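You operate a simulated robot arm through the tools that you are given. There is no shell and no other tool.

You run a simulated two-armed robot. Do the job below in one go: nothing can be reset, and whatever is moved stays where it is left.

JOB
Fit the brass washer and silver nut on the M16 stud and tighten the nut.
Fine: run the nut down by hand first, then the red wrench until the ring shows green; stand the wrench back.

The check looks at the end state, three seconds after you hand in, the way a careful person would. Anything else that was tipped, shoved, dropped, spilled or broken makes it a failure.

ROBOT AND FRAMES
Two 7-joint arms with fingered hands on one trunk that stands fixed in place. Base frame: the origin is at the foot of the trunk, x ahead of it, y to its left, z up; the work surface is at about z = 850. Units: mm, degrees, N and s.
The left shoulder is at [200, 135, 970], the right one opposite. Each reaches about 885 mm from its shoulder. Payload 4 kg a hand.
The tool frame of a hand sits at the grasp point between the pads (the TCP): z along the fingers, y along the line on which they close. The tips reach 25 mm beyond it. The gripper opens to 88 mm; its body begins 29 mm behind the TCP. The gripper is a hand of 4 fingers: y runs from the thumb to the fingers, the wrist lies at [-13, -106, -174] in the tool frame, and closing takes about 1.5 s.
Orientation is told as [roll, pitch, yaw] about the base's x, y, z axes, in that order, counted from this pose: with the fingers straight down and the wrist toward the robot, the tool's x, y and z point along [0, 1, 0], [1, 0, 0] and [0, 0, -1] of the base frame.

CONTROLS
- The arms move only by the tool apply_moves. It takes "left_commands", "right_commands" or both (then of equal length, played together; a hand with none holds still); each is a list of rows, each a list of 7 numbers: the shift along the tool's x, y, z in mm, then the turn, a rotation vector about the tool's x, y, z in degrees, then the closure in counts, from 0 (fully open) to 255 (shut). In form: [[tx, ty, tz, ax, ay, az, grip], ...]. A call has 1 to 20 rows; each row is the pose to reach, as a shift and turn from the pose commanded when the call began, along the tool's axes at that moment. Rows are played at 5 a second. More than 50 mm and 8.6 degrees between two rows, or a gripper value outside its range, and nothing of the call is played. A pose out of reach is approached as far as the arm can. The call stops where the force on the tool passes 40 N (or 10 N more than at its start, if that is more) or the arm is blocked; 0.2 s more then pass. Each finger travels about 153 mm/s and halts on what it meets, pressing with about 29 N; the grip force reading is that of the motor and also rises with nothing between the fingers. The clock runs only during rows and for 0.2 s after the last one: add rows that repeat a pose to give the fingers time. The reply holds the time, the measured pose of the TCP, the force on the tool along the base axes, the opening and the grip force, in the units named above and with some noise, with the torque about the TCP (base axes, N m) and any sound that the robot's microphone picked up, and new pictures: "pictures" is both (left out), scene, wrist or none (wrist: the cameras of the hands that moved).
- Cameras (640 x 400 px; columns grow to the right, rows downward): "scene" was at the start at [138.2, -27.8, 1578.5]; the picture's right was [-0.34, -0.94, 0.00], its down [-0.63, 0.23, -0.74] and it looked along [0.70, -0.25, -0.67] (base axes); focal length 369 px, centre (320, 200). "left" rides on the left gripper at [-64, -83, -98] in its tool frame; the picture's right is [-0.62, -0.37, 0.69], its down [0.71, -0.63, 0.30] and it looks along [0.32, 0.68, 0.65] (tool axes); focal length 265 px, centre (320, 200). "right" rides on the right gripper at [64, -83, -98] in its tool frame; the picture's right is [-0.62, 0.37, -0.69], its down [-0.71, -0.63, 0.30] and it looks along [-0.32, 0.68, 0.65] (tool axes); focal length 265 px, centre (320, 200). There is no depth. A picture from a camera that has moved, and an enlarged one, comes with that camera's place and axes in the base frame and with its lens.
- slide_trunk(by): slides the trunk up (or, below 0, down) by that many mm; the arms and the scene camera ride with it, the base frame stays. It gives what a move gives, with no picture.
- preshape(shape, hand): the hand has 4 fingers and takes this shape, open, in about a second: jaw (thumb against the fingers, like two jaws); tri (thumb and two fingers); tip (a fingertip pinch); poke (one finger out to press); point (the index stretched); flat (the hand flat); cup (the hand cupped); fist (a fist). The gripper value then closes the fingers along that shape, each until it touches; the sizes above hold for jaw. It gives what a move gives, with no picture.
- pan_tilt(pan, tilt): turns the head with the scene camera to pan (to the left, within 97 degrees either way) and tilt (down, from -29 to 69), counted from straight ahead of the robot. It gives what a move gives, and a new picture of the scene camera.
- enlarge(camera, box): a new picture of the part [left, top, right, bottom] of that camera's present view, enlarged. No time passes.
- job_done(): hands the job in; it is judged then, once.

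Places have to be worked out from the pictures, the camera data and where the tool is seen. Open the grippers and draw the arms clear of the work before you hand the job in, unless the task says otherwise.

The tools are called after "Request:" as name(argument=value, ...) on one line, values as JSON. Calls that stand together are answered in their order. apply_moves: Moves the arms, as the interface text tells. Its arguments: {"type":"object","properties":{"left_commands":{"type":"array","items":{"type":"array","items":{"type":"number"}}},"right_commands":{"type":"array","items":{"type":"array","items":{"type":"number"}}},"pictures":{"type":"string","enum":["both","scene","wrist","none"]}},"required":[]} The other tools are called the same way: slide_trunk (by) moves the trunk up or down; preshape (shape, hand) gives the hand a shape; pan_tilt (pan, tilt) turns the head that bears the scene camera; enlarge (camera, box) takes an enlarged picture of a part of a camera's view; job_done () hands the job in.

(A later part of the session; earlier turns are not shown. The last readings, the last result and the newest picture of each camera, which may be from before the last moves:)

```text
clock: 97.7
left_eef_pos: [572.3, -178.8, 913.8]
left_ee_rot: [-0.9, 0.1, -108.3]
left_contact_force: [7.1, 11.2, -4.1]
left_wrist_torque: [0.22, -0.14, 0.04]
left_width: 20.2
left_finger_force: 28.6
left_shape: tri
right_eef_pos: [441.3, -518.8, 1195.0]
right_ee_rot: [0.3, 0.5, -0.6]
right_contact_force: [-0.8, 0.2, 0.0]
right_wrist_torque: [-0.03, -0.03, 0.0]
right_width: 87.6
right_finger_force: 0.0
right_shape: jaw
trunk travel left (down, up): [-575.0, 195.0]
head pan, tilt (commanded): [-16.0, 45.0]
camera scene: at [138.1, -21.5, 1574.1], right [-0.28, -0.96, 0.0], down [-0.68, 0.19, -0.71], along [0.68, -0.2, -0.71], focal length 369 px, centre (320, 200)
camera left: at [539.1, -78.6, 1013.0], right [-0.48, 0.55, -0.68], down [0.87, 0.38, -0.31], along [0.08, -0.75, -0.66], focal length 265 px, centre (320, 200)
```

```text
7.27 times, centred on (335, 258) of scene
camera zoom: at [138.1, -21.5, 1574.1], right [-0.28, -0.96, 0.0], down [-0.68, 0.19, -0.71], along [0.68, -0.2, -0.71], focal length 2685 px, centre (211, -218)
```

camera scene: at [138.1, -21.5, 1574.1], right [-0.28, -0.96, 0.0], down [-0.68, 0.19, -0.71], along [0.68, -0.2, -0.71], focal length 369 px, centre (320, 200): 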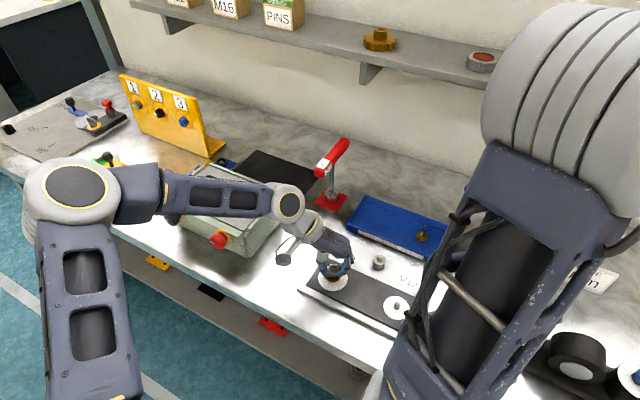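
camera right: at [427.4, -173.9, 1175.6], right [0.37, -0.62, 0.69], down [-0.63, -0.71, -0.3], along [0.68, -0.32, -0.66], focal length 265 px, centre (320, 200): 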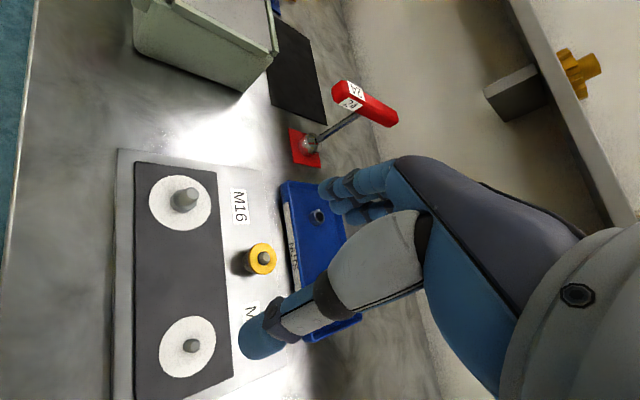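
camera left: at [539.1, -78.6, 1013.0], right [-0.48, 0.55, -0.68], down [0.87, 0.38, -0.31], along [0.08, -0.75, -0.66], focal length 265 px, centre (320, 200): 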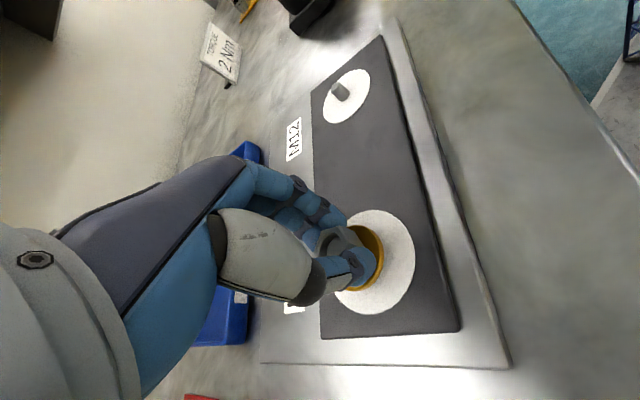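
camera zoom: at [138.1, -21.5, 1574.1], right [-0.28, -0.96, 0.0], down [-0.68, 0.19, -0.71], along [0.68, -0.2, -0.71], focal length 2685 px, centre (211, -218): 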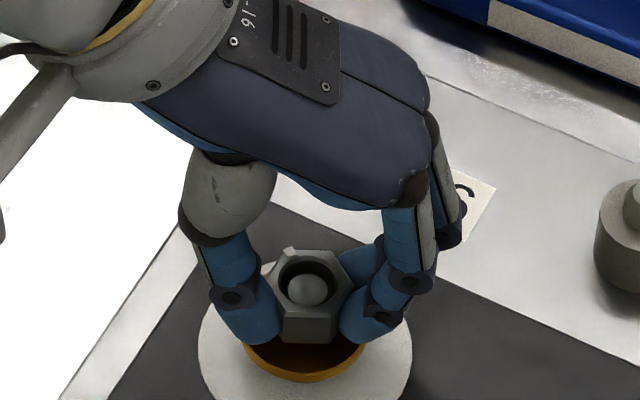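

The nut turned with the hand, and the axial force changed sign: the thread is pulling it down. I'll open the fingers slightly and look at how the nut sits.

Request:
apply_moves(left_commands=[[0, 0, 0, 0, 0, 0, 180], [0, 0, 0, 0, 0, 0, 120], [0, 0, 0, 0, 0, 0, 100], [0, 0, 0, 0, 0, 0, 100]], pictures="none")

Request:
enlarge(camera="left", box=[290, 190, 410, 310])

Request:
enlarge(camera="scene", box=[315, 250, 355, 290])

```text
clock: 98.7
left_eef_pos: [572.4, -179.0, 913.9]
left_ee_rot: [-0.9, -0.1, -108.2]
left_contact_force: [0.1, -0.1, -0.4]
left_wrist_torque: [-0.02, -0.01, 0.02]
left_width: 53.1
left_finger_force: 0.0
left_shape: tri
right_eef_pos: [441.0, -519.3, 1193.5]
right_ee_rot: [0.4, 0.3, -0.7]
right_contact_force: [-0.2, -0.7, -0.3]
right_wrist_torque: [0.0, 0.0, -0.01]
right_width: 87.6
right_finger_force: 0.1
right_shape: jaw
trunk travel left (down, up): [-575.0, 195.0]
head pan, tilt (commanded): [-16.0, 45.0]
```

```text
3.33 times, centred on (350, 250) of left
camera zoom: at [538.2, -79.5, 1013.4], right [-0.48, 0.55, -0.68], down [0.87, 0.38, -0.31], along [0.08, -0.75, -0.66], focal length 885 px, centre (220, 33)
```

zoom: 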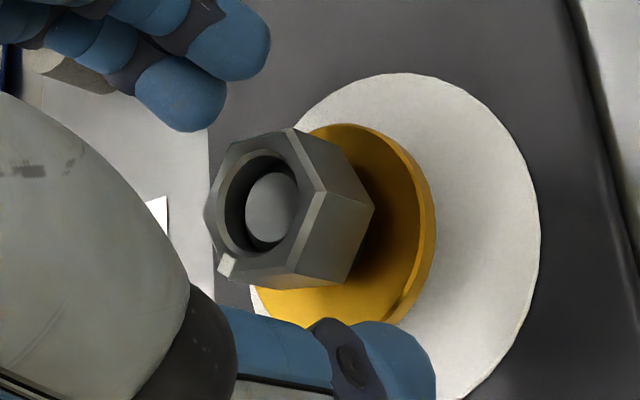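

```text
10.00 times, centred on (335, 270) of scene
camera zoom: at [137.8, -21.8, 1574.2], right [-0.28, -0.96, 0.0], down [-0.68, 0.2, -0.71], along [0.68, -0.2, -0.71], focal length 3692 px, centre (170, -500)
```

zoom: 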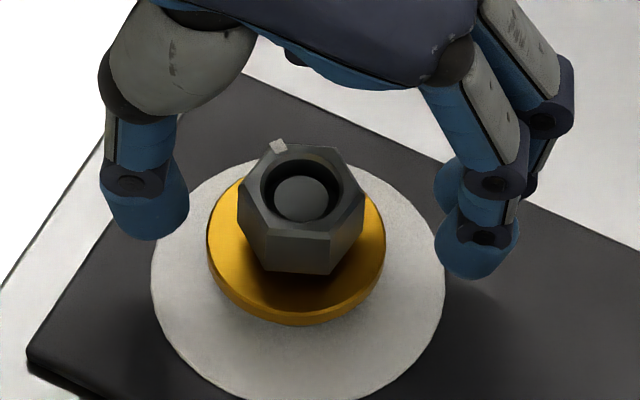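

The nut sits level on the thread, engaged. I'll recentre the open hand on the stud axis and test whether it can turn on to yaw -140°, which would give full 120° strokes matching the hexagon.

Request:
apply_moves(left_commands=[[-1.1, -2.4, 0, 0, 0, 0, 100], [-1.1, -2.4, 0, 0, 0, 8, 100], [-1.1, -2.4, 0, 0, 0, 16, 100], [-1.1, -2.4, 0, 0, 0, 24, 100], [-1.1, -2.4, 0, 0, 0, 32, 100], [-1.1, -2.4, 0, 0, 0, 32, 100]], pictures="scene")

Request:
enlarge(camera="scene", box=[315, 250, 355, 290])

```text
clock: 100.1
left_eef_pos: [570.7, -175.1, 914.1]
left_ee_rot: [-0.8, -0.4, -140.3]
left_contact_force: [-1.1, -0.1, 0.0]
left_wrist_torque: [-0.01, 0.03, -0.04]
left_width: 53.2
left_finger_force: 0.1
left_shape: tri
right_eef_pos: [441.8, -519.5, 1195.1]
right_ee_rot: [0.3, 0.4, -0.6]
right_contact_force: [-1.3, -0.1, -0.1]
right_wrist_torque: [0.01, 0.04, 0.02]
right_width: 87.6
right_finger_force: 0.1
right_shape: jaw
trunk travel left (down, up): [-575.0, 195.0]
head pan, tilt (commanded): [-16.0, 45.0]
camera scene: at [137.8, -21.7, 1574.2], right [-0.28, -0.96, 0.0], down [-0.68, 0.2, -0.71], along [0.68, -0.2, -0.71], focal length 369 px, centre (320, 200)
```

scene: 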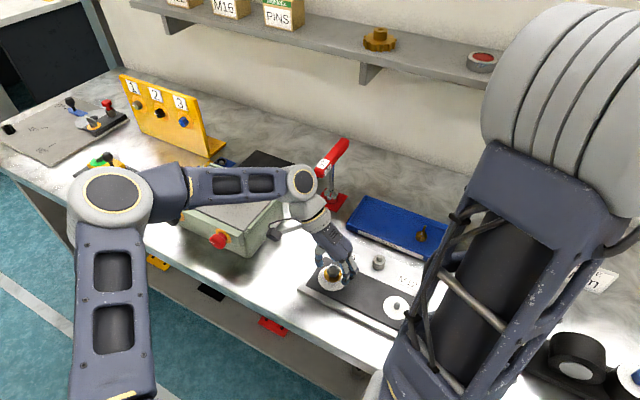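

```text
10.00 times, centred on (335, 270) of scene
camera zoom: at [137.8, -21.7, 1574.2], right [-0.28, -0.96, 0.0], down [-0.68, 0.2, -0.71], along [0.68, -0.2, -0.71], focal length 3692 px, centre (170, -500)
```

zoom: 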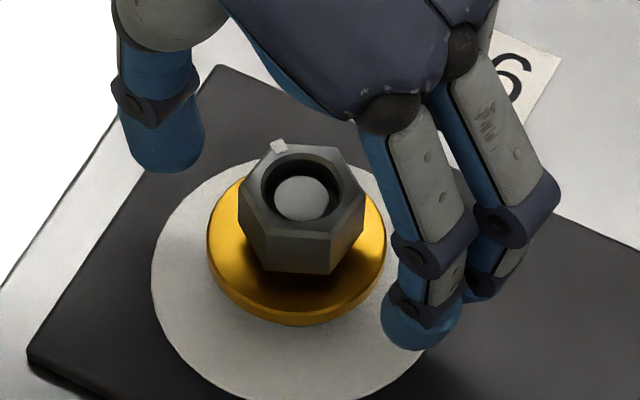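

Yaw -140° works fine. I'll go back to yaw -48°, where the flats line up again, and close on the nut.

Request:
apply_moves(left_commands=[[0, 0, 0, 0, 0, -8.4, 100], [0, 0, 0, 0, 0, -16.8, 100], [0, 0, 0, 0, 0, -25.2, 100], [0, 0, 0, 0, 0, -33.6, 100], [0, 0, 0, 0, 0, -42, 100], [0, 0, 0, 0, 0, -50.4, 100], [0, 0, 0, 0, 0, -58.8, 100], [0, 0, 0, 0, 0, -67.2, 100], [0, 0, 0, 0, 0, -75.6, 100], [0, 0, 0, 0, 0, -84, 100], [0, 0, 0, 0, 0, -92, 100], [0, 0, 0, 0, 0, -92, 130], [0, 0, 0, 0, 0, -92, 160], [0, 0, 0, 0, 0, -92, 190], [0, 0, 0, 0, 0, -92, 220], [0, 0, 0, 0, 0, -92, 220]], pictures="none")

Request:
enlarge(camera="left", box=[290, 180, 410, 300])

```text
clock: 103.5
left_eef_pos: [573.3, -176.1, 913.4]
left_ee_rot: [-0.4, 0.8, -48.2]
left_contact_force: [-1.7, -2.0, -1.0]
left_wrist_torque: [-0.08, 0.0, 0.02]
left_width: 18.4
left_finger_force: 28.3
left_shape: tri
right_eef_pos: [441.4, -518.9, 1195.6]
right_ee_rot: [0.4, 0.4, -0.5]
right_contact_force: [-0.8, 0.7, -0.6]
right_wrist_torque: [0.01, 0.0, 0.05]
right_width: 87.6
right_finger_force: 0.1
right_shape: jaw
trunk travel left (down, up): [-575.0, 195.0]
head pan, tilt (commanded): [-16.0, 45.0]
```

```text
3.33 times, centred on (350, 240) of left
camera zoom: at [469.6, -157.1, 1014.1], right [-0.72, -0.13, -0.68], down [0.11, 0.95, -0.3], along [0.69, -0.29, -0.67], focal length 885 px, centre (220, 67)
```

zoom: 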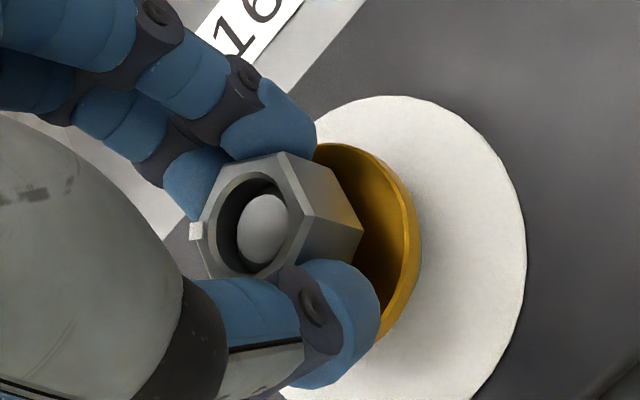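

Centred grip with low side forces. Now the forward stroke, clockwise to yaw -140° with a small downward feed, then open.

Request:
apply_moves(left_commands=[[0, 0, 0.05, 0, 0, 8.4, 230], [0, 0, 0.1, 0, 0, 16.8, 230], [0, 0, 0.15, 0, 0, 25.2, 230], [0, 0, 0.2, 0, 0, 33.6, 230], [0, 0, 0.25, 0, 0, 42, 230], [0, 0, 0.3, 0, 0, 50.4, 230], [0, 0, 0.35, 0, 0, 58.8, 230], [0, 0, 0.4, 0, 0, 67.2, 230], [0, 0, 0.45, 0, 0, 75.6, 230], [0, 0, 0.5, 0, 0, 84, 230], [0, 0, 0.5, 0, 0, 92, 230], [0, 0, 0.5, 0, 0, 92, 230]], pictures="none")

Request:
enlarge(camera="scene", box=[315, 250, 355, 290])

```text
clock: 106.1
left_eef_pos: [573.7, -176.4, 912.8]
left_ee_rot: [-0.8, -0.4, -140.3]
left_contact_force: [7.6, 0.8, -13.4]
left_wrist_torque: [0.01, -0.19, 0.11]
left_width: 17.1
left_finger_force: 28.7
left_shape: tri
right_eef_pos: [441.8, -518.9, 1194.9]
right_ee_rot: [0.4, 0.5, -0.6]
right_contact_force: [0.2, 0.0, -0.1]
right_wrist_torque: [-0.01, 0.0, 0.01]
right_width: 87.6
right_finger_force: 0.2
right_shape: jaw
trunk travel left (down, up): [-575.0, 195.0]
head pan, tilt (commanded): [-16.0, 45.0]
```

```text
10.00 times, centred on (335, 270) of scene
camera zoom: at [138.4, -21.8, 1574.1], right [-0.28, -0.96, 0.0], down [-0.68, 0.2, -0.71], along [0.68, -0.2, -0.71], focal length 3692 px, centre (170, -500)
```

zoom: 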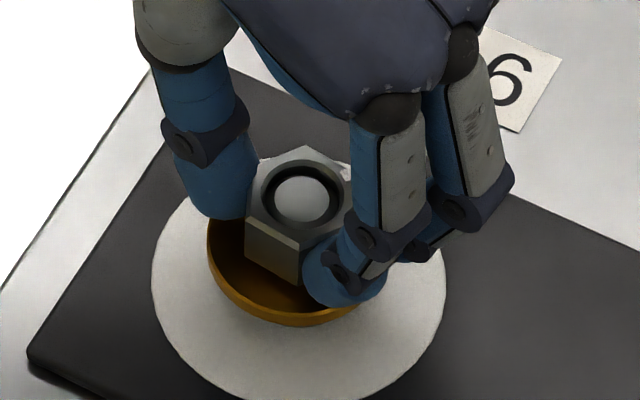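

The thread pulls the nut down faster than I fed, with -13 N axial, so it advances well. I'll open and measure how far it has come.

Request:
apply_moves(left_commands=[[0, 0, 0, 0, 0, 0, 150], [0, 0, 0, 0, 0, 0, 110], [0, 0, 0, 0, 0, 0, 110]], pictures="none")

Request:
enlarge(camera="left", box=[290, 190, 410, 310])

Request:
enlarge(camera="scene", box=[320, 255, 350, 285])

```text
clock: 106.9
left_eef_pos: [570.7, -177.3, 914.1]
left_ee_rot: [-0.8, -0.5, -140.3]
left_contact_force: [-0.3, 0.7, -1.0]
left_wrist_torque: [0.02, -0.01, 0.0]
left_width: 49.9
left_finger_force: 0.1
left_shape: tri
right_eef_pos: [440.8, -519.4, 1196.0]
right_ee_rot: [0.4, 0.4, -0.7]
right_contact_force: [0.5, -0.6, -0.1]
right_wrist_torque: [0.01, -0.01, -0.01]
right_width: 87.8
right_finger_force: 0.0
right_shape: jaw
trunk travel left (down, up): [-575.0, 195.0]
head pan, tilt (commanded): [-16.0, 45.0]
```

```text
3.33 times, centred on (350, 250) of left
camera zoom: at [595.7, -73.9, 1012.9], right [-0.12, 0.72, -0.69], down [0.94, -0.15, -0.32], along [-0.33, -0.68, -0.65], focal length 885 px, centre (220, 33)
```

zoom: 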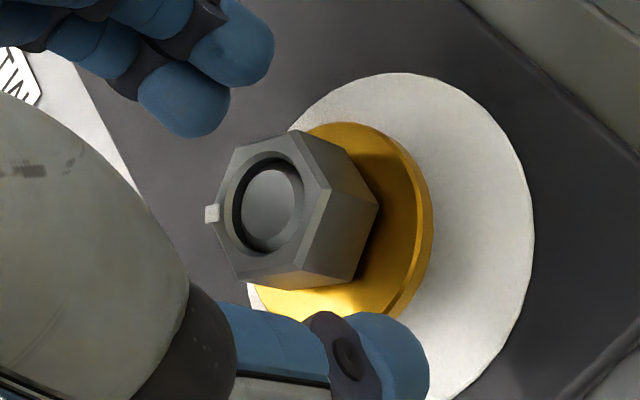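

```text
13.33 times, centred on (335, 270) of scene
camera zoom: at [137.7, -21.8, 1574.2], right [-0.28, -0.96, 0.0], down [-0.68, 0.2, -0.71], along [0.68, -0.2, -0.71], focal length 4923 px, centre (120, -733)
```

zoom: 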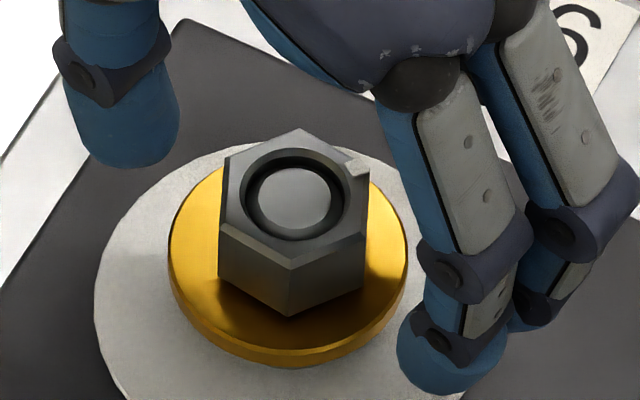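

The nut has come down to about 2-3 mm above the stud end, so the thread is coarse. I'll go back 120° to yaw -20°, lower 5 mm to keep the fingers on the nut, and close again.

Request:
apply_moves(left_commands=[[0, 0, 0, 0, 0, -8, 110], [0, 0, 0, 0, 0, -16, 110], [0, 0, 0, 0, 0, -24, 110], [0, 0, 0, 0, 0, -32, 110], [0, 0, 0, 0, 0, -40, 110], [0, 0, 0, 0, 0, -48, 110], [0, 0, 0, 0, 0, -56, 110], [0, 0, 0, 0, 0, -64, 110], [0, 0, 0, 0, 0, -72, 110], [0, 0, 0, 0, 0, -80, 110], [0, 0, 0, 0, 0, -88, 110], [0, 0, 1, 0, 0, -96, 110], [0, 0, 2, 0, 0, -104, 110], [0, 0, 3, 0, 0, -112, 110], [0, 0, 4, 0, 0, -120, 110], [0, 0, 5, 0, 0, -120, 140], [0, 0, 5, 0, 0, -120, 180], [0, 0, 5, 0, 0, -120, 220], [0, 0, 5, 0, 0, -120, 220]], pictures="none")

Request:
enlarge(camera="left", box=[290, 180, 410, 300])

```text
clock: 110.9
left_eef_pos: [572.5, -177.0, 909.2]
left_ee_rot: [0.0, 0.8, -20.2]
left_contact_force: [-0.1, -1.2, 2.3]
left_wrist_torque: [-0.12, -0.19, 0.01]
left_width: 16.2
left_finger_force: 28.7
left_shape: tri
right_eef_pos: [440.9, -519.3, 1195.7]
right_ee_rot: [0.3, 0.4, -0.6]
right_contact_force: [-0.3, -1.0, -0.4]
right_wrist_torque: [0.03, 0.03, -0.03]
right_width: 87.6
right_finger_force: 0.1
right_shape: jaw
trunk travel left (down, up): [-575.0, 195.0]
head pan, tilt (commanded): [-16.0, 45.0]
```

```text
3.33 times, centred on (350, 240) of left
camera zoom: at [472.8, -208.8, 1008.5], right [-0.57, -0.45, -0.69], down [-0.35, 0.89, -0.29], along [0.74, 0.07, -0.66], focal length 885 px, centre (220, 67)
```

zoom: 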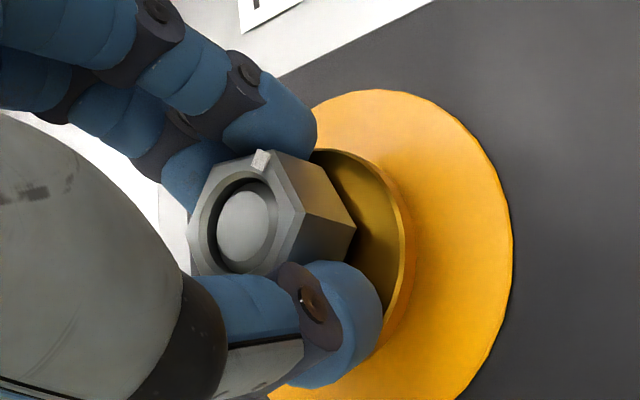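

The ring around the stud has turned orange, so its state has changed. I'll look at the nut from the scene camera.

Request:
enlarge(camera="scene", box=[315, 250, 355, 290])

Request:
enlarge(camera="left", box=[320, 215, 380, 275])

```text
10.00 times, centred on (335, 270) of scene
camera zoom: at [137.7, -21.9, 1574.2], right [-0.28, -0.96, 0.0], down [-0.68, 0.2, -0.71], along [0.68, -0.2, -0.71], focal length 3692 px, centre (170, -500)
```

zoom: 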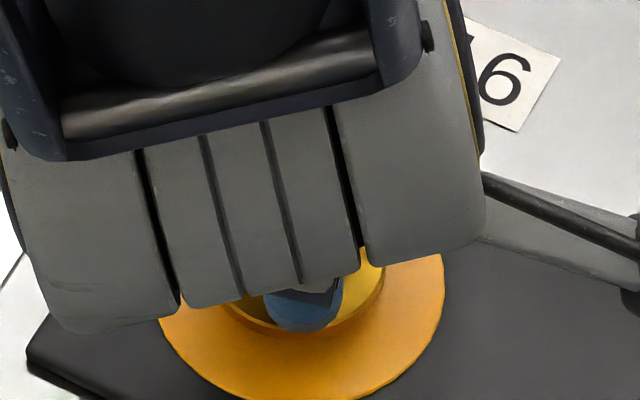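

```text
6.67 times, centred on (350, 245) of left
camera zoom: at [472.8, -208.8, 1008.5], right [-0.57, -0.45, -0.69], down [-0.35, 0.89, -0.29], along [0.74, 0.07, -0.66], focal length 1769 px, centre (120, -100)
```

zoom: 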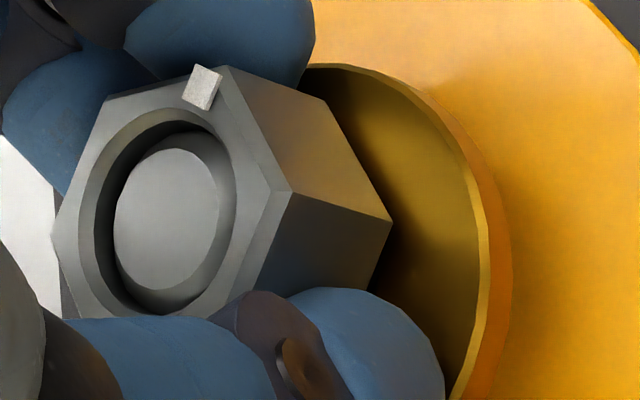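

I'll turn clockwise in a short stroke of 40° and watch the torque to find out whether the nut has bottomed on the washer.

Request:
apply_moves(left_commands=[[0, 0, 0.2, 0, 0, 8, 230], [0, 0, 0.4, 0, 0, 16, 230], [0, 0, 0.7, 0, 0, 24, 230], [0, 0, 1.0, 0, 0, 32, 230], [0, 0, 1.2, 0, 0, 40, 230]], pictures="none")

Request:
enlarge(camera="left", box=[320, 205, 400, 275])

```text
clock: 112.1
left_eef_pos: [572.3, -177.0, 907.6]
left_ee_rot: [-0.4, 0.5, -60.2]
left_contact_force: [15.7, 7.2, 13.8]
left_wrist_torque: [0.19, -0.38, 0.31]
left_width: 17.1
left_finger_force: 29.0
left_shape: tri
right_eef_pos: [442.4, -519.7, 1196.1]
right_ee_rot: [0.3, 0.4, -0.6]
right_contact_force: [-0.1, 0.0, 0.0]
right_wrist_torque: [0.01, 0.01, -0.01]
right_width: 87.6
right_finger_force: 0.0
right_shape: jaw
trunk travel left (down, up): [-575.0, 195.0]
head pan, tilt (commanded): [-16.0, 45.0]
```

```text
5.71 times, centred on (360, 240) of left
camera zoom: at [477.0, -135.9, 1007.7], right [-0.73, 0.01, -0.69], down [0.3, 0.9, -0.3], along [0.61, -0.43, -0.66], focal length 1517 px, centre (91, -29)
```

zoom: 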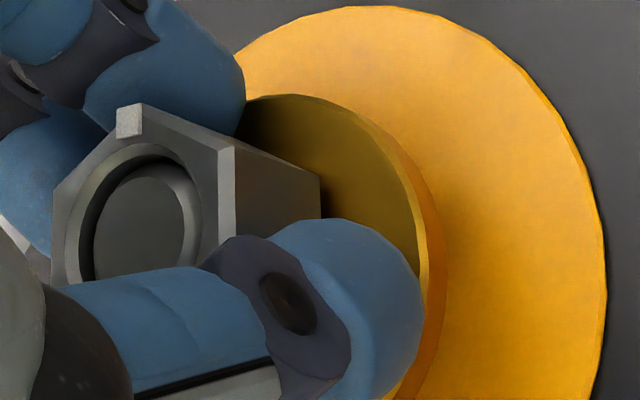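

Resistance is building, with 0.3 Nm of torque and upward reaction. I'll open and check whether the nut touches the washer.

Request:
apply_moves(left_commands=[[0, 0, -1, 0, 0, 0, 170], [0, 0, -1, 0, 0, 0, 110], [0, 0, -1, 0, 0, 0, 100]], pictures="none")

Request:
enlarge(camera="left", box=[310, 200, 390, 280])

Request:
enlarge(camera="scene", box=[315, 250, 355, 290])

```text
clock: 112.9
left_eef_pos: [570.8, -176.7, 906.5]
left_ee_rot: [-0.6, 0.8, -60.2]
left_contact_force: [-0.6, 0.5, -0.4]
left_wrist_torque: [-0.01, 0.03, 0.0]
left_width: 53.3
left_finger_force: 0.1
left_shape: tri
right_eef_pos: [442.0, -519.0, 1196.0]
right_ee_rot: [0.3, 0.4, -0.5]
right_contact_force: [-0.2, 0.5, 0.2]
right_wrist_torque: [-0.01, -0.01, 0.02]
right_width: 87.8
right_finger_force: 0.1
right_shape: jaw
trunk travel left (down, up): [-575.0, 195.0]
head pan, tilt (commanded): [-16.0, 45.0]
```

```text
5.00 times, centred on (350, 240) of left
camera zoom: at [474.6, -135.9, 1007.6], right [-0.73, 0.02, -0.68], down [0.3, 0.9, -0.3], along [0.61, -0.43, -0.67], focal length 1327 px, centre (170, 0)
```

zoom: 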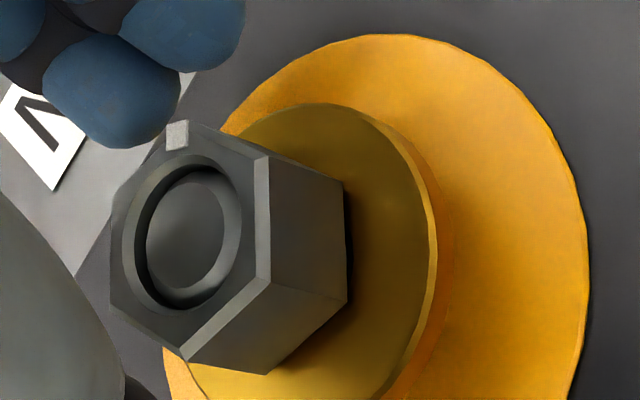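

```text
10.00 times, centred on (335, 270) of scene
camera zoom: at [137.7, -21.8, 1574.1], right [-0.28, -0.96, 0.0], down [-0.68, 0.2, -0.71], along [0.68, -0.2, -0.71], focal length 3692 px, centre (170, -500)
```

zoom: 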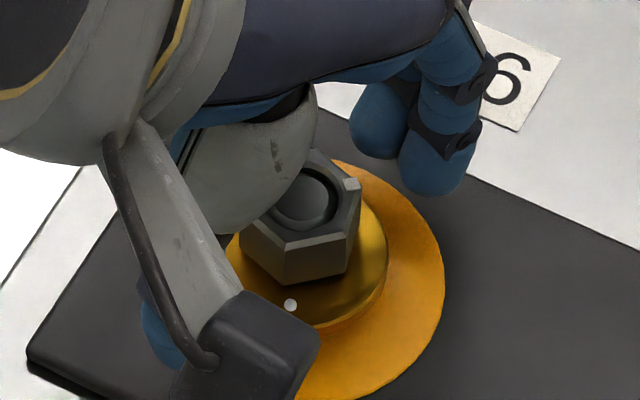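

The nut is down on the washer and the ring shows orange, meaning hand-run. I'll lift the left hand clear and study the wrench and the torque card closely.

Request:
apply_moves(left_commands=[[0, 0, -10, 0, 0, 0, 60], [0, 0, -30, 0, 0, 0, 0], [0, 0, -70, 0, 0, 0, 0], [0, 0, -115, 0, 0, 0, 0], [0, 0, -160, 0, 0, 0, 0], [0, 0, -200, 0, 0, 0, 0], [0, 0, -200, 0, 0, 0, 0]], pictures="both")

Request:
enlarge(camera="left", box=[330, 190, 460, 320])

Request:
enlarge(camera="scene", box=[300, 120, 360, 220])

Request:
enlarge(camera="right", box=[0, 0, 640, 400])

```text
clock: 114.5
left_eef_pos: [575.8, -177.5, 1109.5]
left_ee_rot: [-0.6, 0.7, -60.2]
left_contact_force: [0.0, 0.2, -0.2]
left_wrist_torque: [0.01, 0.0, 0.03]
left_width: 87.6
left_finger_force: 0.1
left_shape: tri
right_eef_pos: [440.8, -520.0, 1194.4]
right_ee_rot: [0.4, 0.4, -0.6]
right_contact_force: [0.5, 0.1, -0.7]
right_wrist_torque: [-0.03, 0.0, -0.04]
right_width: 87.8
right_finger_force: 0.0
right_shape: jaw
trunk travel left (down, up): [-575.0, 195.0]
head pan, tilt (commanded): [-16.0, 45.0]
camera scene: at [137.9, -21.8, 1574.2], right [-0.28, -0.96, 0.0], down [-0.68, 0.2, -0.71], along [0.68, -0.2, -0.71], focal length 369 px, centre (320, 200)
camera left: at [480.0, -136.3, 1209.1], right [-0.73, 0.02, -0.68], down [0.3, 0.9, -0.3], along [0.61, -0.43, -0.67], focal length 265 px, centre (320, 200)
```

scene: 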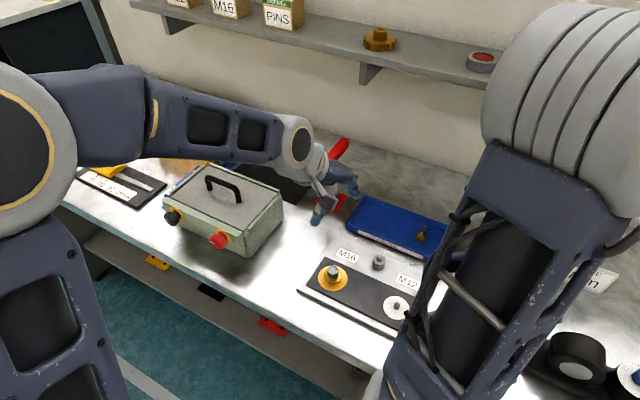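
left: 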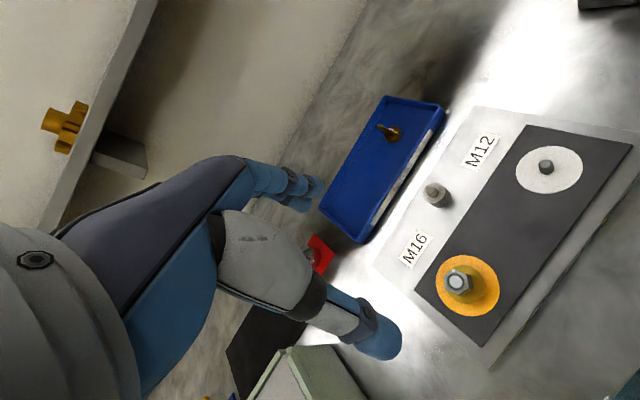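

```text
3.08 times, centred on (395, 255) of left
camera zoom: at [480.0, -136.3, 1209.1], right [-0.73, 0.02, -0.68], down [0.3, 0.9, -0.3], along [0.61, -0.43, -0.67], focal length 817 px, centre (89, 31)
```

zoom: 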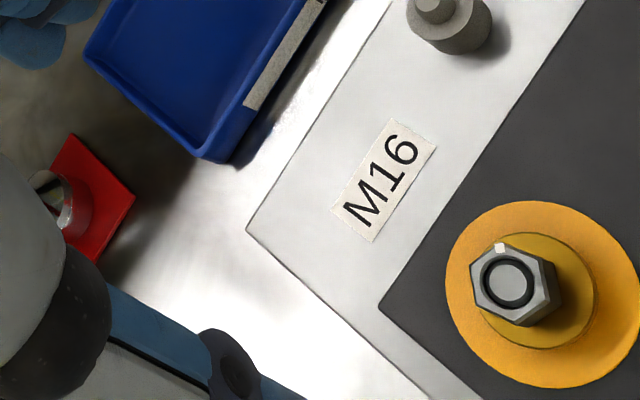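

```text
4.00 times, centred on (330, 170) of scene
camera zoom: at [137.9, -21.8, 1574.2], right [-0.28, -0.96, 0.0], down [-0.68, 0.2, -0.71], along [0.68, -0.2, -0.71], focal length 1477 px, centre (280, 320)
```

zoom: 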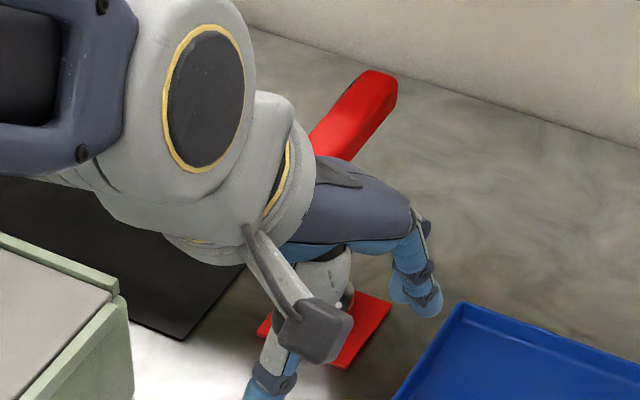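

```text
1.00 times, centred on (320, 200) of right (not enlarged: the box is as wide or as high as the picture)
camera zoom: at [361.2, -453.8, 1294.5], right [0.37, -0.63, 0.69], down [-0.64, -0.71, -0.3], along [0.68, -0.33, -0.66], focal length 265 px, centre (320, 200)
```

zoom: 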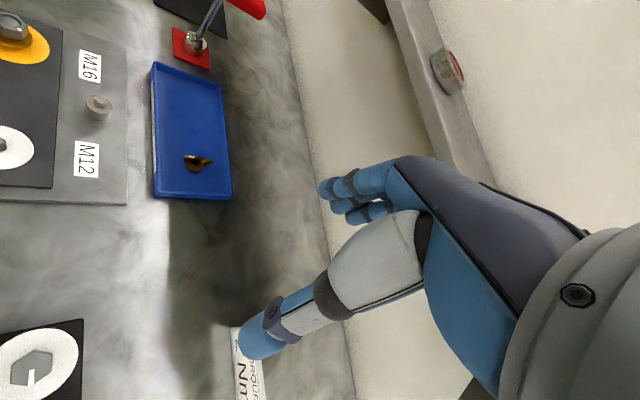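

The nut sits with the ring orange. I'll turn the head to read the torque card on the right side.

Request:
pan_tilt(pan=-40, tilt=42)

Request:
enlarge(camera="scene", box=[180, 120, 640, 380])

```text
clock: 115.4
left_eef_pos: [576.1, -178.1, 1109.3]
left_ee_rot: [-0.6, 0.6, -60.3]
left_contact_force: [-0.8, 0.2, -0.2]
left_wrist_torque: [0.01, -0.06, 0.0]
left_width: 87.8
left_finger_force: 0.0
left_shape: tri
right_eef_pos: [440.6, -518.4, 1195.8]
right_ee_rot: [0.5, 0.4, -0.6]
right_contact_force: [-0.1, -0.3, -0.7]
right_wrist_torque: [0.01, 0.03, 0.02]
right_width: 87.8
right_finger_force: 0.2
right_shape: jaw
trunk travel left (down, up): [-575.0, 195.0]
head pan, tilt (commanded): [-40.0, 42.0]
camera scene: at [123.7, -53.1, 1578.5], right [-0.64, -0.77, 0.0], down [-0.51, 0.43, -0.74], along [0.57, -0.48, -0.67], focal length 369 px, centre (320, 200)
```

scene: 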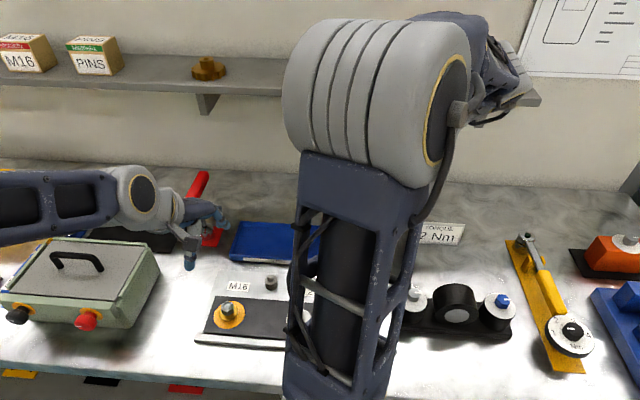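

```text
1.39 times, centred on (410, 250) of scene
camera zoom: at [123.7, -53.1, 1578.5], right [-0.64, -0.77, 0.0], down [-0.51, 0.43, -0.74], along [0.57, -0.48, -0.67], focal length 514 px, centre (195, 130)
```

zoom: 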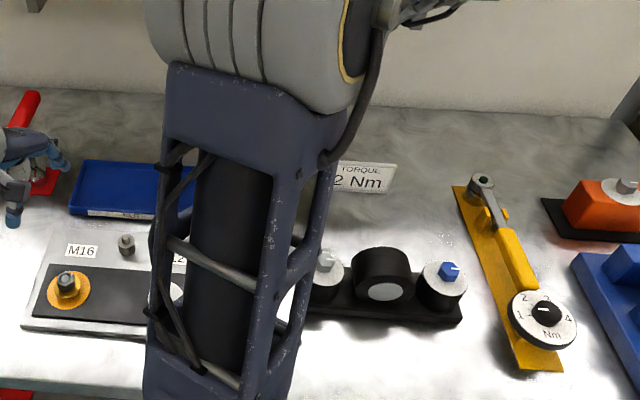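

That card belongs to the other torque station, so the green ring is my only criterion here. I'll turn the left hand to yaw -135°, so the fingers can straddle the T-handle, and hover well above the wrench.

Request:
apply_moves(left_commands=[[19, 20, -1, 0, 0, 8.3, 0], [38, 40, -1, 0, 0, 16.6, 0], [58, 60, -2, 0, 0, 25, 0], [77, 80, -2, 0, 0, 33.3, 0], [96, 100, -3, 0, 0, 41.6, 0], [115, 120, -4, 0, 0, 50, 0], [134, 140, -5, 0, 0, 58.3, 0], [153, 160, -5, 0, 0, 66.6, 0], [170, 177, -5, 0, 0, 75, 0], [170, 177, -5, 0, 0, 75, 0]], pictures="both")

```text
clock: 117.6
left_eef_pos: [724.4, -192.8, 1107.2]
left_ee_rot: [-0.8, -0.3, -135.4]
left_contact_force: [0.2, 0.2, -0.4]
left_wrist_torque: [-0.01, -0.02, -0.02]
left_width: 87.8
left_finger_force: 0.1
left_shape: tri
left hand out of reach, approached as far as the arm can: row 7, 8, 9, 10
right_eef_pos: [442.0, -520.2, 1195.8]
right_ee_rot: [0.4, 0.5, -0.6]
right_contact_force: [-0.3, 0.2, 0.3]
right_wrist_torque: [0.0, -0.01, 0.01]
right_width: 87.8
right_finger_force: 0.1
right_shape: jaw
trunk travel left (down, up): [-575.0, 195.0]
head pan, tilt (commanded): [-40.0, 42.0]
camera scene: at [123.7, -53.3, 1578.5], right [-0.64, -0.77, 0.0], down [-0.51, 0.43, -0.74], along [0.57, -0.48, -0.67], focal length 369 px, centre (320, 200)
camera left: at [739.9, -87.4, 1205.3], right [-0.18, 0.7, -0.69], down [0.95, -0.06, -0.32], along [-0.27, -0.71, -0.65], focal length 265 px, centre (320, 200)
```

scene: 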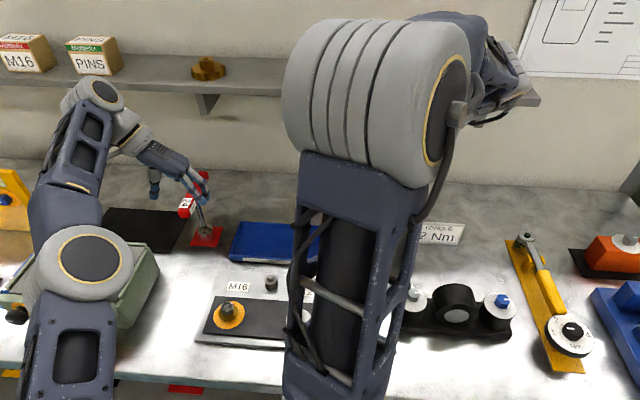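
left: 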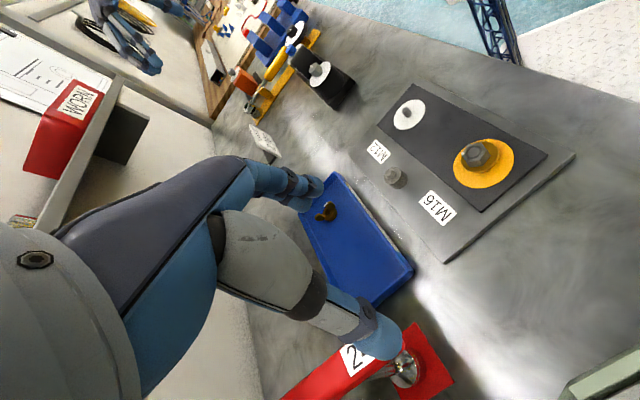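

The left arm can't reach the wrench in this orientation, but the right arm can (yaw +45°). I'll move the left arm back out to the left and high, clear of the work.

Request:
apply_moves(left_commands=[[-38, -6, -10, 0, 0, -8, 0], [-77, -12, -20, 0, 0, -16, 0], [-115, -18, -31, 0, 0, -24, 0], [-153, -24, -41, 0, 0, -33, 0], [-192, -30, -52, 0, 0, -41, 0], [-230, -36, -62, 0, 0, -49, 0], [-268, -42, -72, 0, 0, -57, 0], [-306, -48, -83, 0, 0, -65, 0], [-345, -53, -93, 0, 0, -73, 0], [-345, -53, -93, 0, 0, -75, 0]], pictures="scene")

Request:
pan_tilt(pan=-20, tilt=45)

Request:
enlarge(camera="scene", box=[290, 110, 390, 230])

```text
refused: row 4 steps farther than a row can; nothing moved
```

```text
clock: 118.4
left_eef_pos: [724.7, -192.1, 1105.7]
left_ee_rot: [-0.9, -0.2, -135.2]
left_contact_force: [-0.3, -0.9, 0.0]
left_wrist_torque: [-0.02, 0.04, 0.04]
left_width: 87.8
left_finger_force: 0.0
left_shape: tri
right_eef_pos: [442.0, -518.7, 1195.9]
right_ee_rot: [0.4, 0.4, -0.5]
right_contact_force: [0.8, -0.2, 1.0]
right_wrist_torque: [0.03, 0.03, 0.03]
right_width: 87.7
right_finger_force: 0.1
right_shape: jaw
trunk travel left (down, up): [-575.0, 195.0]
head pan, tilt (commanded): [-20.0, 45.0]
camera scene: at [136.0, -27.3, 1574.2], right [-0.34, -0.94, 0.0], down [-0.66, 0.24, -0.71], along [0.66, -0.24, -0.71], focal length 369 px, centre (320, 200)
```

scene: 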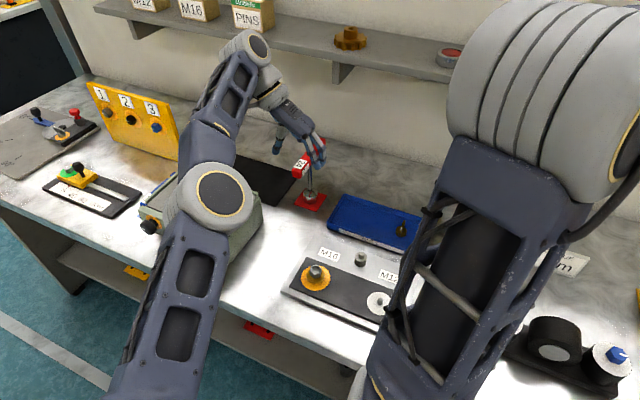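

```text
3.33 times, centred on (340, 170) of scene
camera zoom: at [136.0, -27.3, 1574.2], right [-0.34, -0.94, 0.0], down [-0.66, 0.24, -0.71], along [0.66, -0.24, -0.71], focal length 1231 px, centre (253, 300)
```

zoom: 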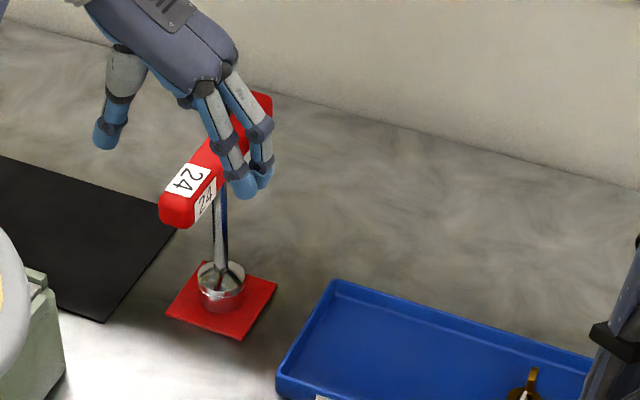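

One rotation step was just over the limit; I'll even the steps out.

Request:
apply_moves(left_commands=[[-38, -6, -10, 0, 0, -8.2, 0], [-77, -12, -20, 0, 0, -16.4, 0], [-115, -18, -31, 0, 0, -24.6, 0], [-153, -24, -41, 0, 0, -32.8, 0], [-192, -30, -52, 0, 0, -41, 0], [-230, -36, -62, 0, 0, -49.2, 0], [-268, -42, -72, 0, 0, -57.4, 0], [-306, -48, -83, 0, 0, -65.6, 0], [-345, -53, -93, 0, 0, -73.8, 0], [-345, -53, -93, 0, 0, -75, 0]], pictures="scene")

Request:
enlarge(camera="scene", box=[280, 120, 360, 220])

Request:
enlarge(camera="right", box=[140, 0, 300, 90])

```text
clock: 120.6
left_eef_pos: [522.3, 86.8, 1199.0]
left_ee_rot: [-0.5, 0.8, -60.3]
left_contact_force: [0.0, 0.9, 0.0]
left_wrist_torque: [-0.01, 0.01, 0.0]
left_width: 88.3
left_finger_force: 0.1
left_shape: tri
right_eef_pos: [441.9, -518.5, 1195.3]
right_ee_rot: [0.4, 0.4, -0.6]
right_contact_force: [-0.3, 0.6, 0.3]
right_wrist_torque: [-0.02, 0.0, 0.01]
right_width: 87.7
right_finger_force: 0.1
right_shape: jaw
trunk travel left (down, up): [-575.0, 195.0]
head pan, tilt (commanded): [-20.0, 45.0]
camera scene: at [136.1, -27.2, 1574.2], right [-0.34, -0.94, 0.0], down [-0.66, 0.24, -0.71], along [0.66, -0.24, -0.71], focal length 369 px, centre (320, 200)
```

scene: 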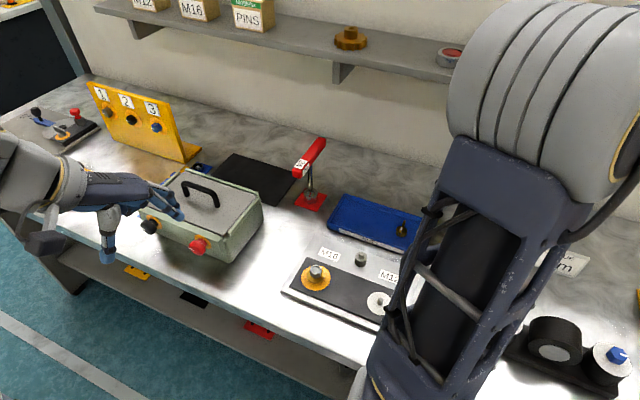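

```text
4.00 times, centred on (320, 170) of scene
camera zoom: at [136.1, -27.2, 1574.2], right [-0.34, -0.94, 0.0], down [-0.66, 0.24, -0.71], along [0.66, -0.24, -0.71], focal length 1477 px, centre (320, 320)
```

zoom: 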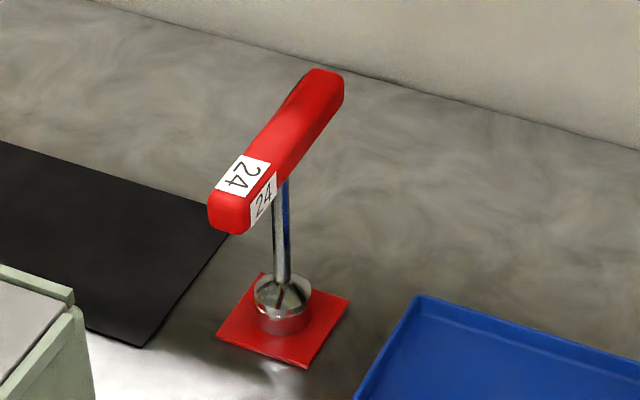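

```text
4.00 times, centred on (220, 45) of right
camera zoom: at [361.2, -453.8, 1294.5], right [0.37, -0.63, 0.69], down [-0.64, -0.71, -0.3], along [0.68, -0.33, -0.66], focal length 1062 px, centre (720, 820)
```

zoom: 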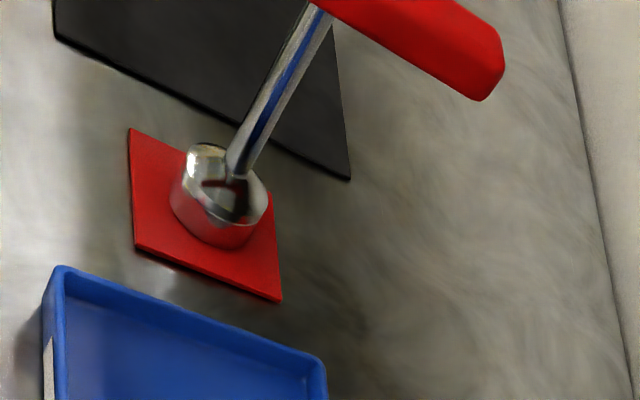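

The wrench is a closed chrome socket standing upright on its red base plate, with a T-bar on top. I'll bring the right hand toward it, turning to yaw +45° on the way and staying high.

Request:
apply_moves(right_commands=[[24, 30, 10, 0, 0, -6.4, 0], [48, 59, 20, 0, 0, -12.8, 0], [72, 89, 30, 0, 0, -19.3, 0], [97, 119, 42, 0, 0, -25.7, 0], [121, 148, 53, 0, 0, -32.2, 0], [145, 178, 64, 0, 0, -38.6, 0], [169, 208, 75, 0, 0, -45, 0], [169, 208, 75, 0, 0, -45, 0]], pictures="both")

```text
clock: 122.4
left_eef_pos: [523.4, 87.4, 1201.8]
left_ee_rot: [-0.5, 0.7, -60.2]
left_contact_force: [0.0, 0.9, -0.3]
left_wrist_torque: [-0.02, -0.02, 0.0]
left_width: 88.0
left_finger_force: 0.1
left_shape: tri
right_eef_pos: [649.1, -351.0, 1118.7]
right_ee_rot: [0.5, 0.1, 44.4]
right_contact_force: [0.2, 0.1, 0.4]
right_wrist_torque: [0.01, -0.04, 0.05]
right_width: 88.0
right_finger_force: 0.0
right_shape: jaw
trunk travel left (down, up): [-575.0, 195.0]
head pan, tilt (commanded): [-20.0, 45.0]
camera scene: at [136.0, -27.2, 1574.2], right [-0.34, -0.94, 0.0], down [-0.66, 0.24, -0.71], along [0.66, -0.24, -0.71], focal length 369 px, centre (320, 200)
camera right: at [547.0, -363.8, 1216.8], right [0.7, -0.19, 0.69], down [0.05, -0.95, -0.31], along [0.71, 0.25, -0.66], focal length 265 px, centre (320, 200)
```

scene: 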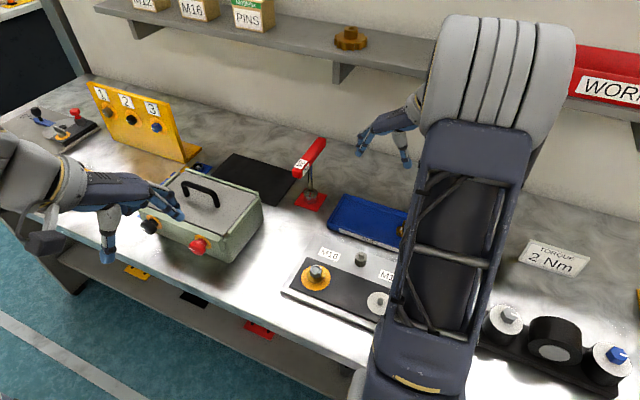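
right: 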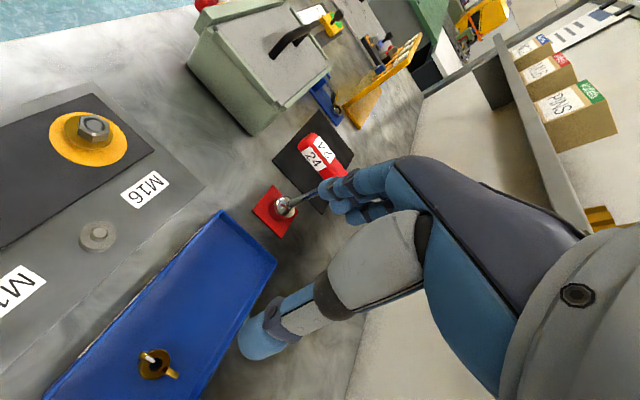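

The right arm has plenty of room. I'll enlarge its camera view of the wrench to measure the handle and socket.

Request:
enlarge(camera="right", box=[230, 110, 370, 250])

Request:
enlarge(camera="right", box=[20, 60, 180, 200])

Request:
enlarge(camera="scene", box=[280, 130, 340, 220])

```text
2.86 times, centred on (300, 180) of right
camera zoom: at [547.0, -363.8, 1216.8], right [0.7, -0.19, 0.69], down [0.05, -0.95, -0.31], along [0.71, 0.25, -0.66], focal length 758 px, centre (377, 257)
```

zoom: 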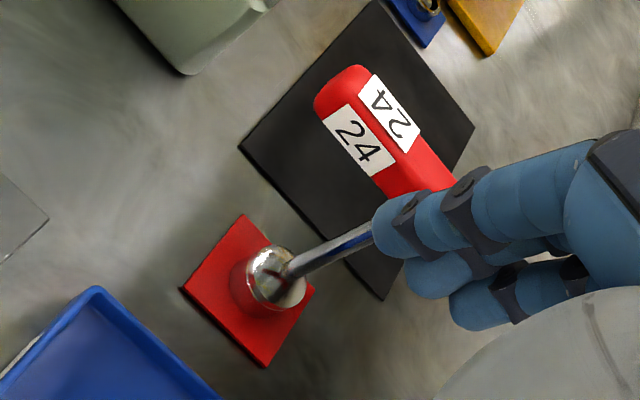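

```text
2.86 times, centred on (100, 130) of right
camera zoom: at [547.0, -363.8, 1216.8], right [0.7, -0.19, 0.69], down [0.05, -0.95, -0.31], along [0.71, 0.25, -0.66], focal length 758 px, centre (949, 400)
```

zoom: 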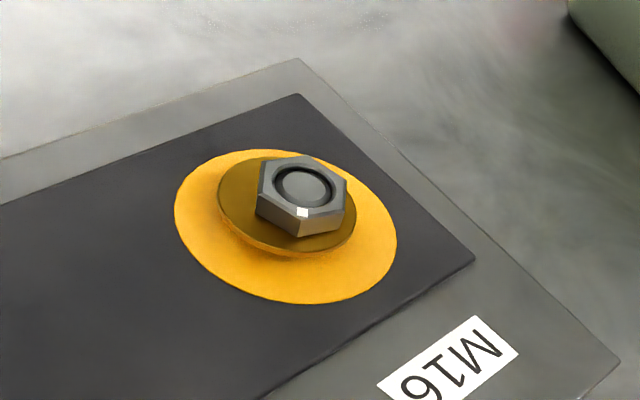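

```text
4.44 times, centred on (310, 175) of scene
camera zoom: at [136.0, -27.2, 1574.2], right [-0.34, -0.94, 0.0], down [-0.66, 0.24, -0.71], along [0.66, -0.24, -0.71], focal length 1641 px, centre (364, 311)
```

zoom: 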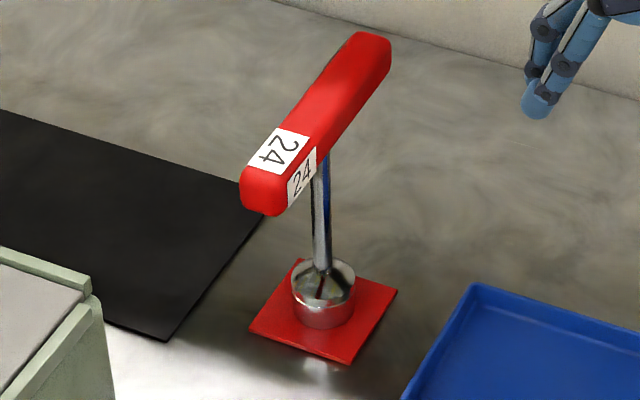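

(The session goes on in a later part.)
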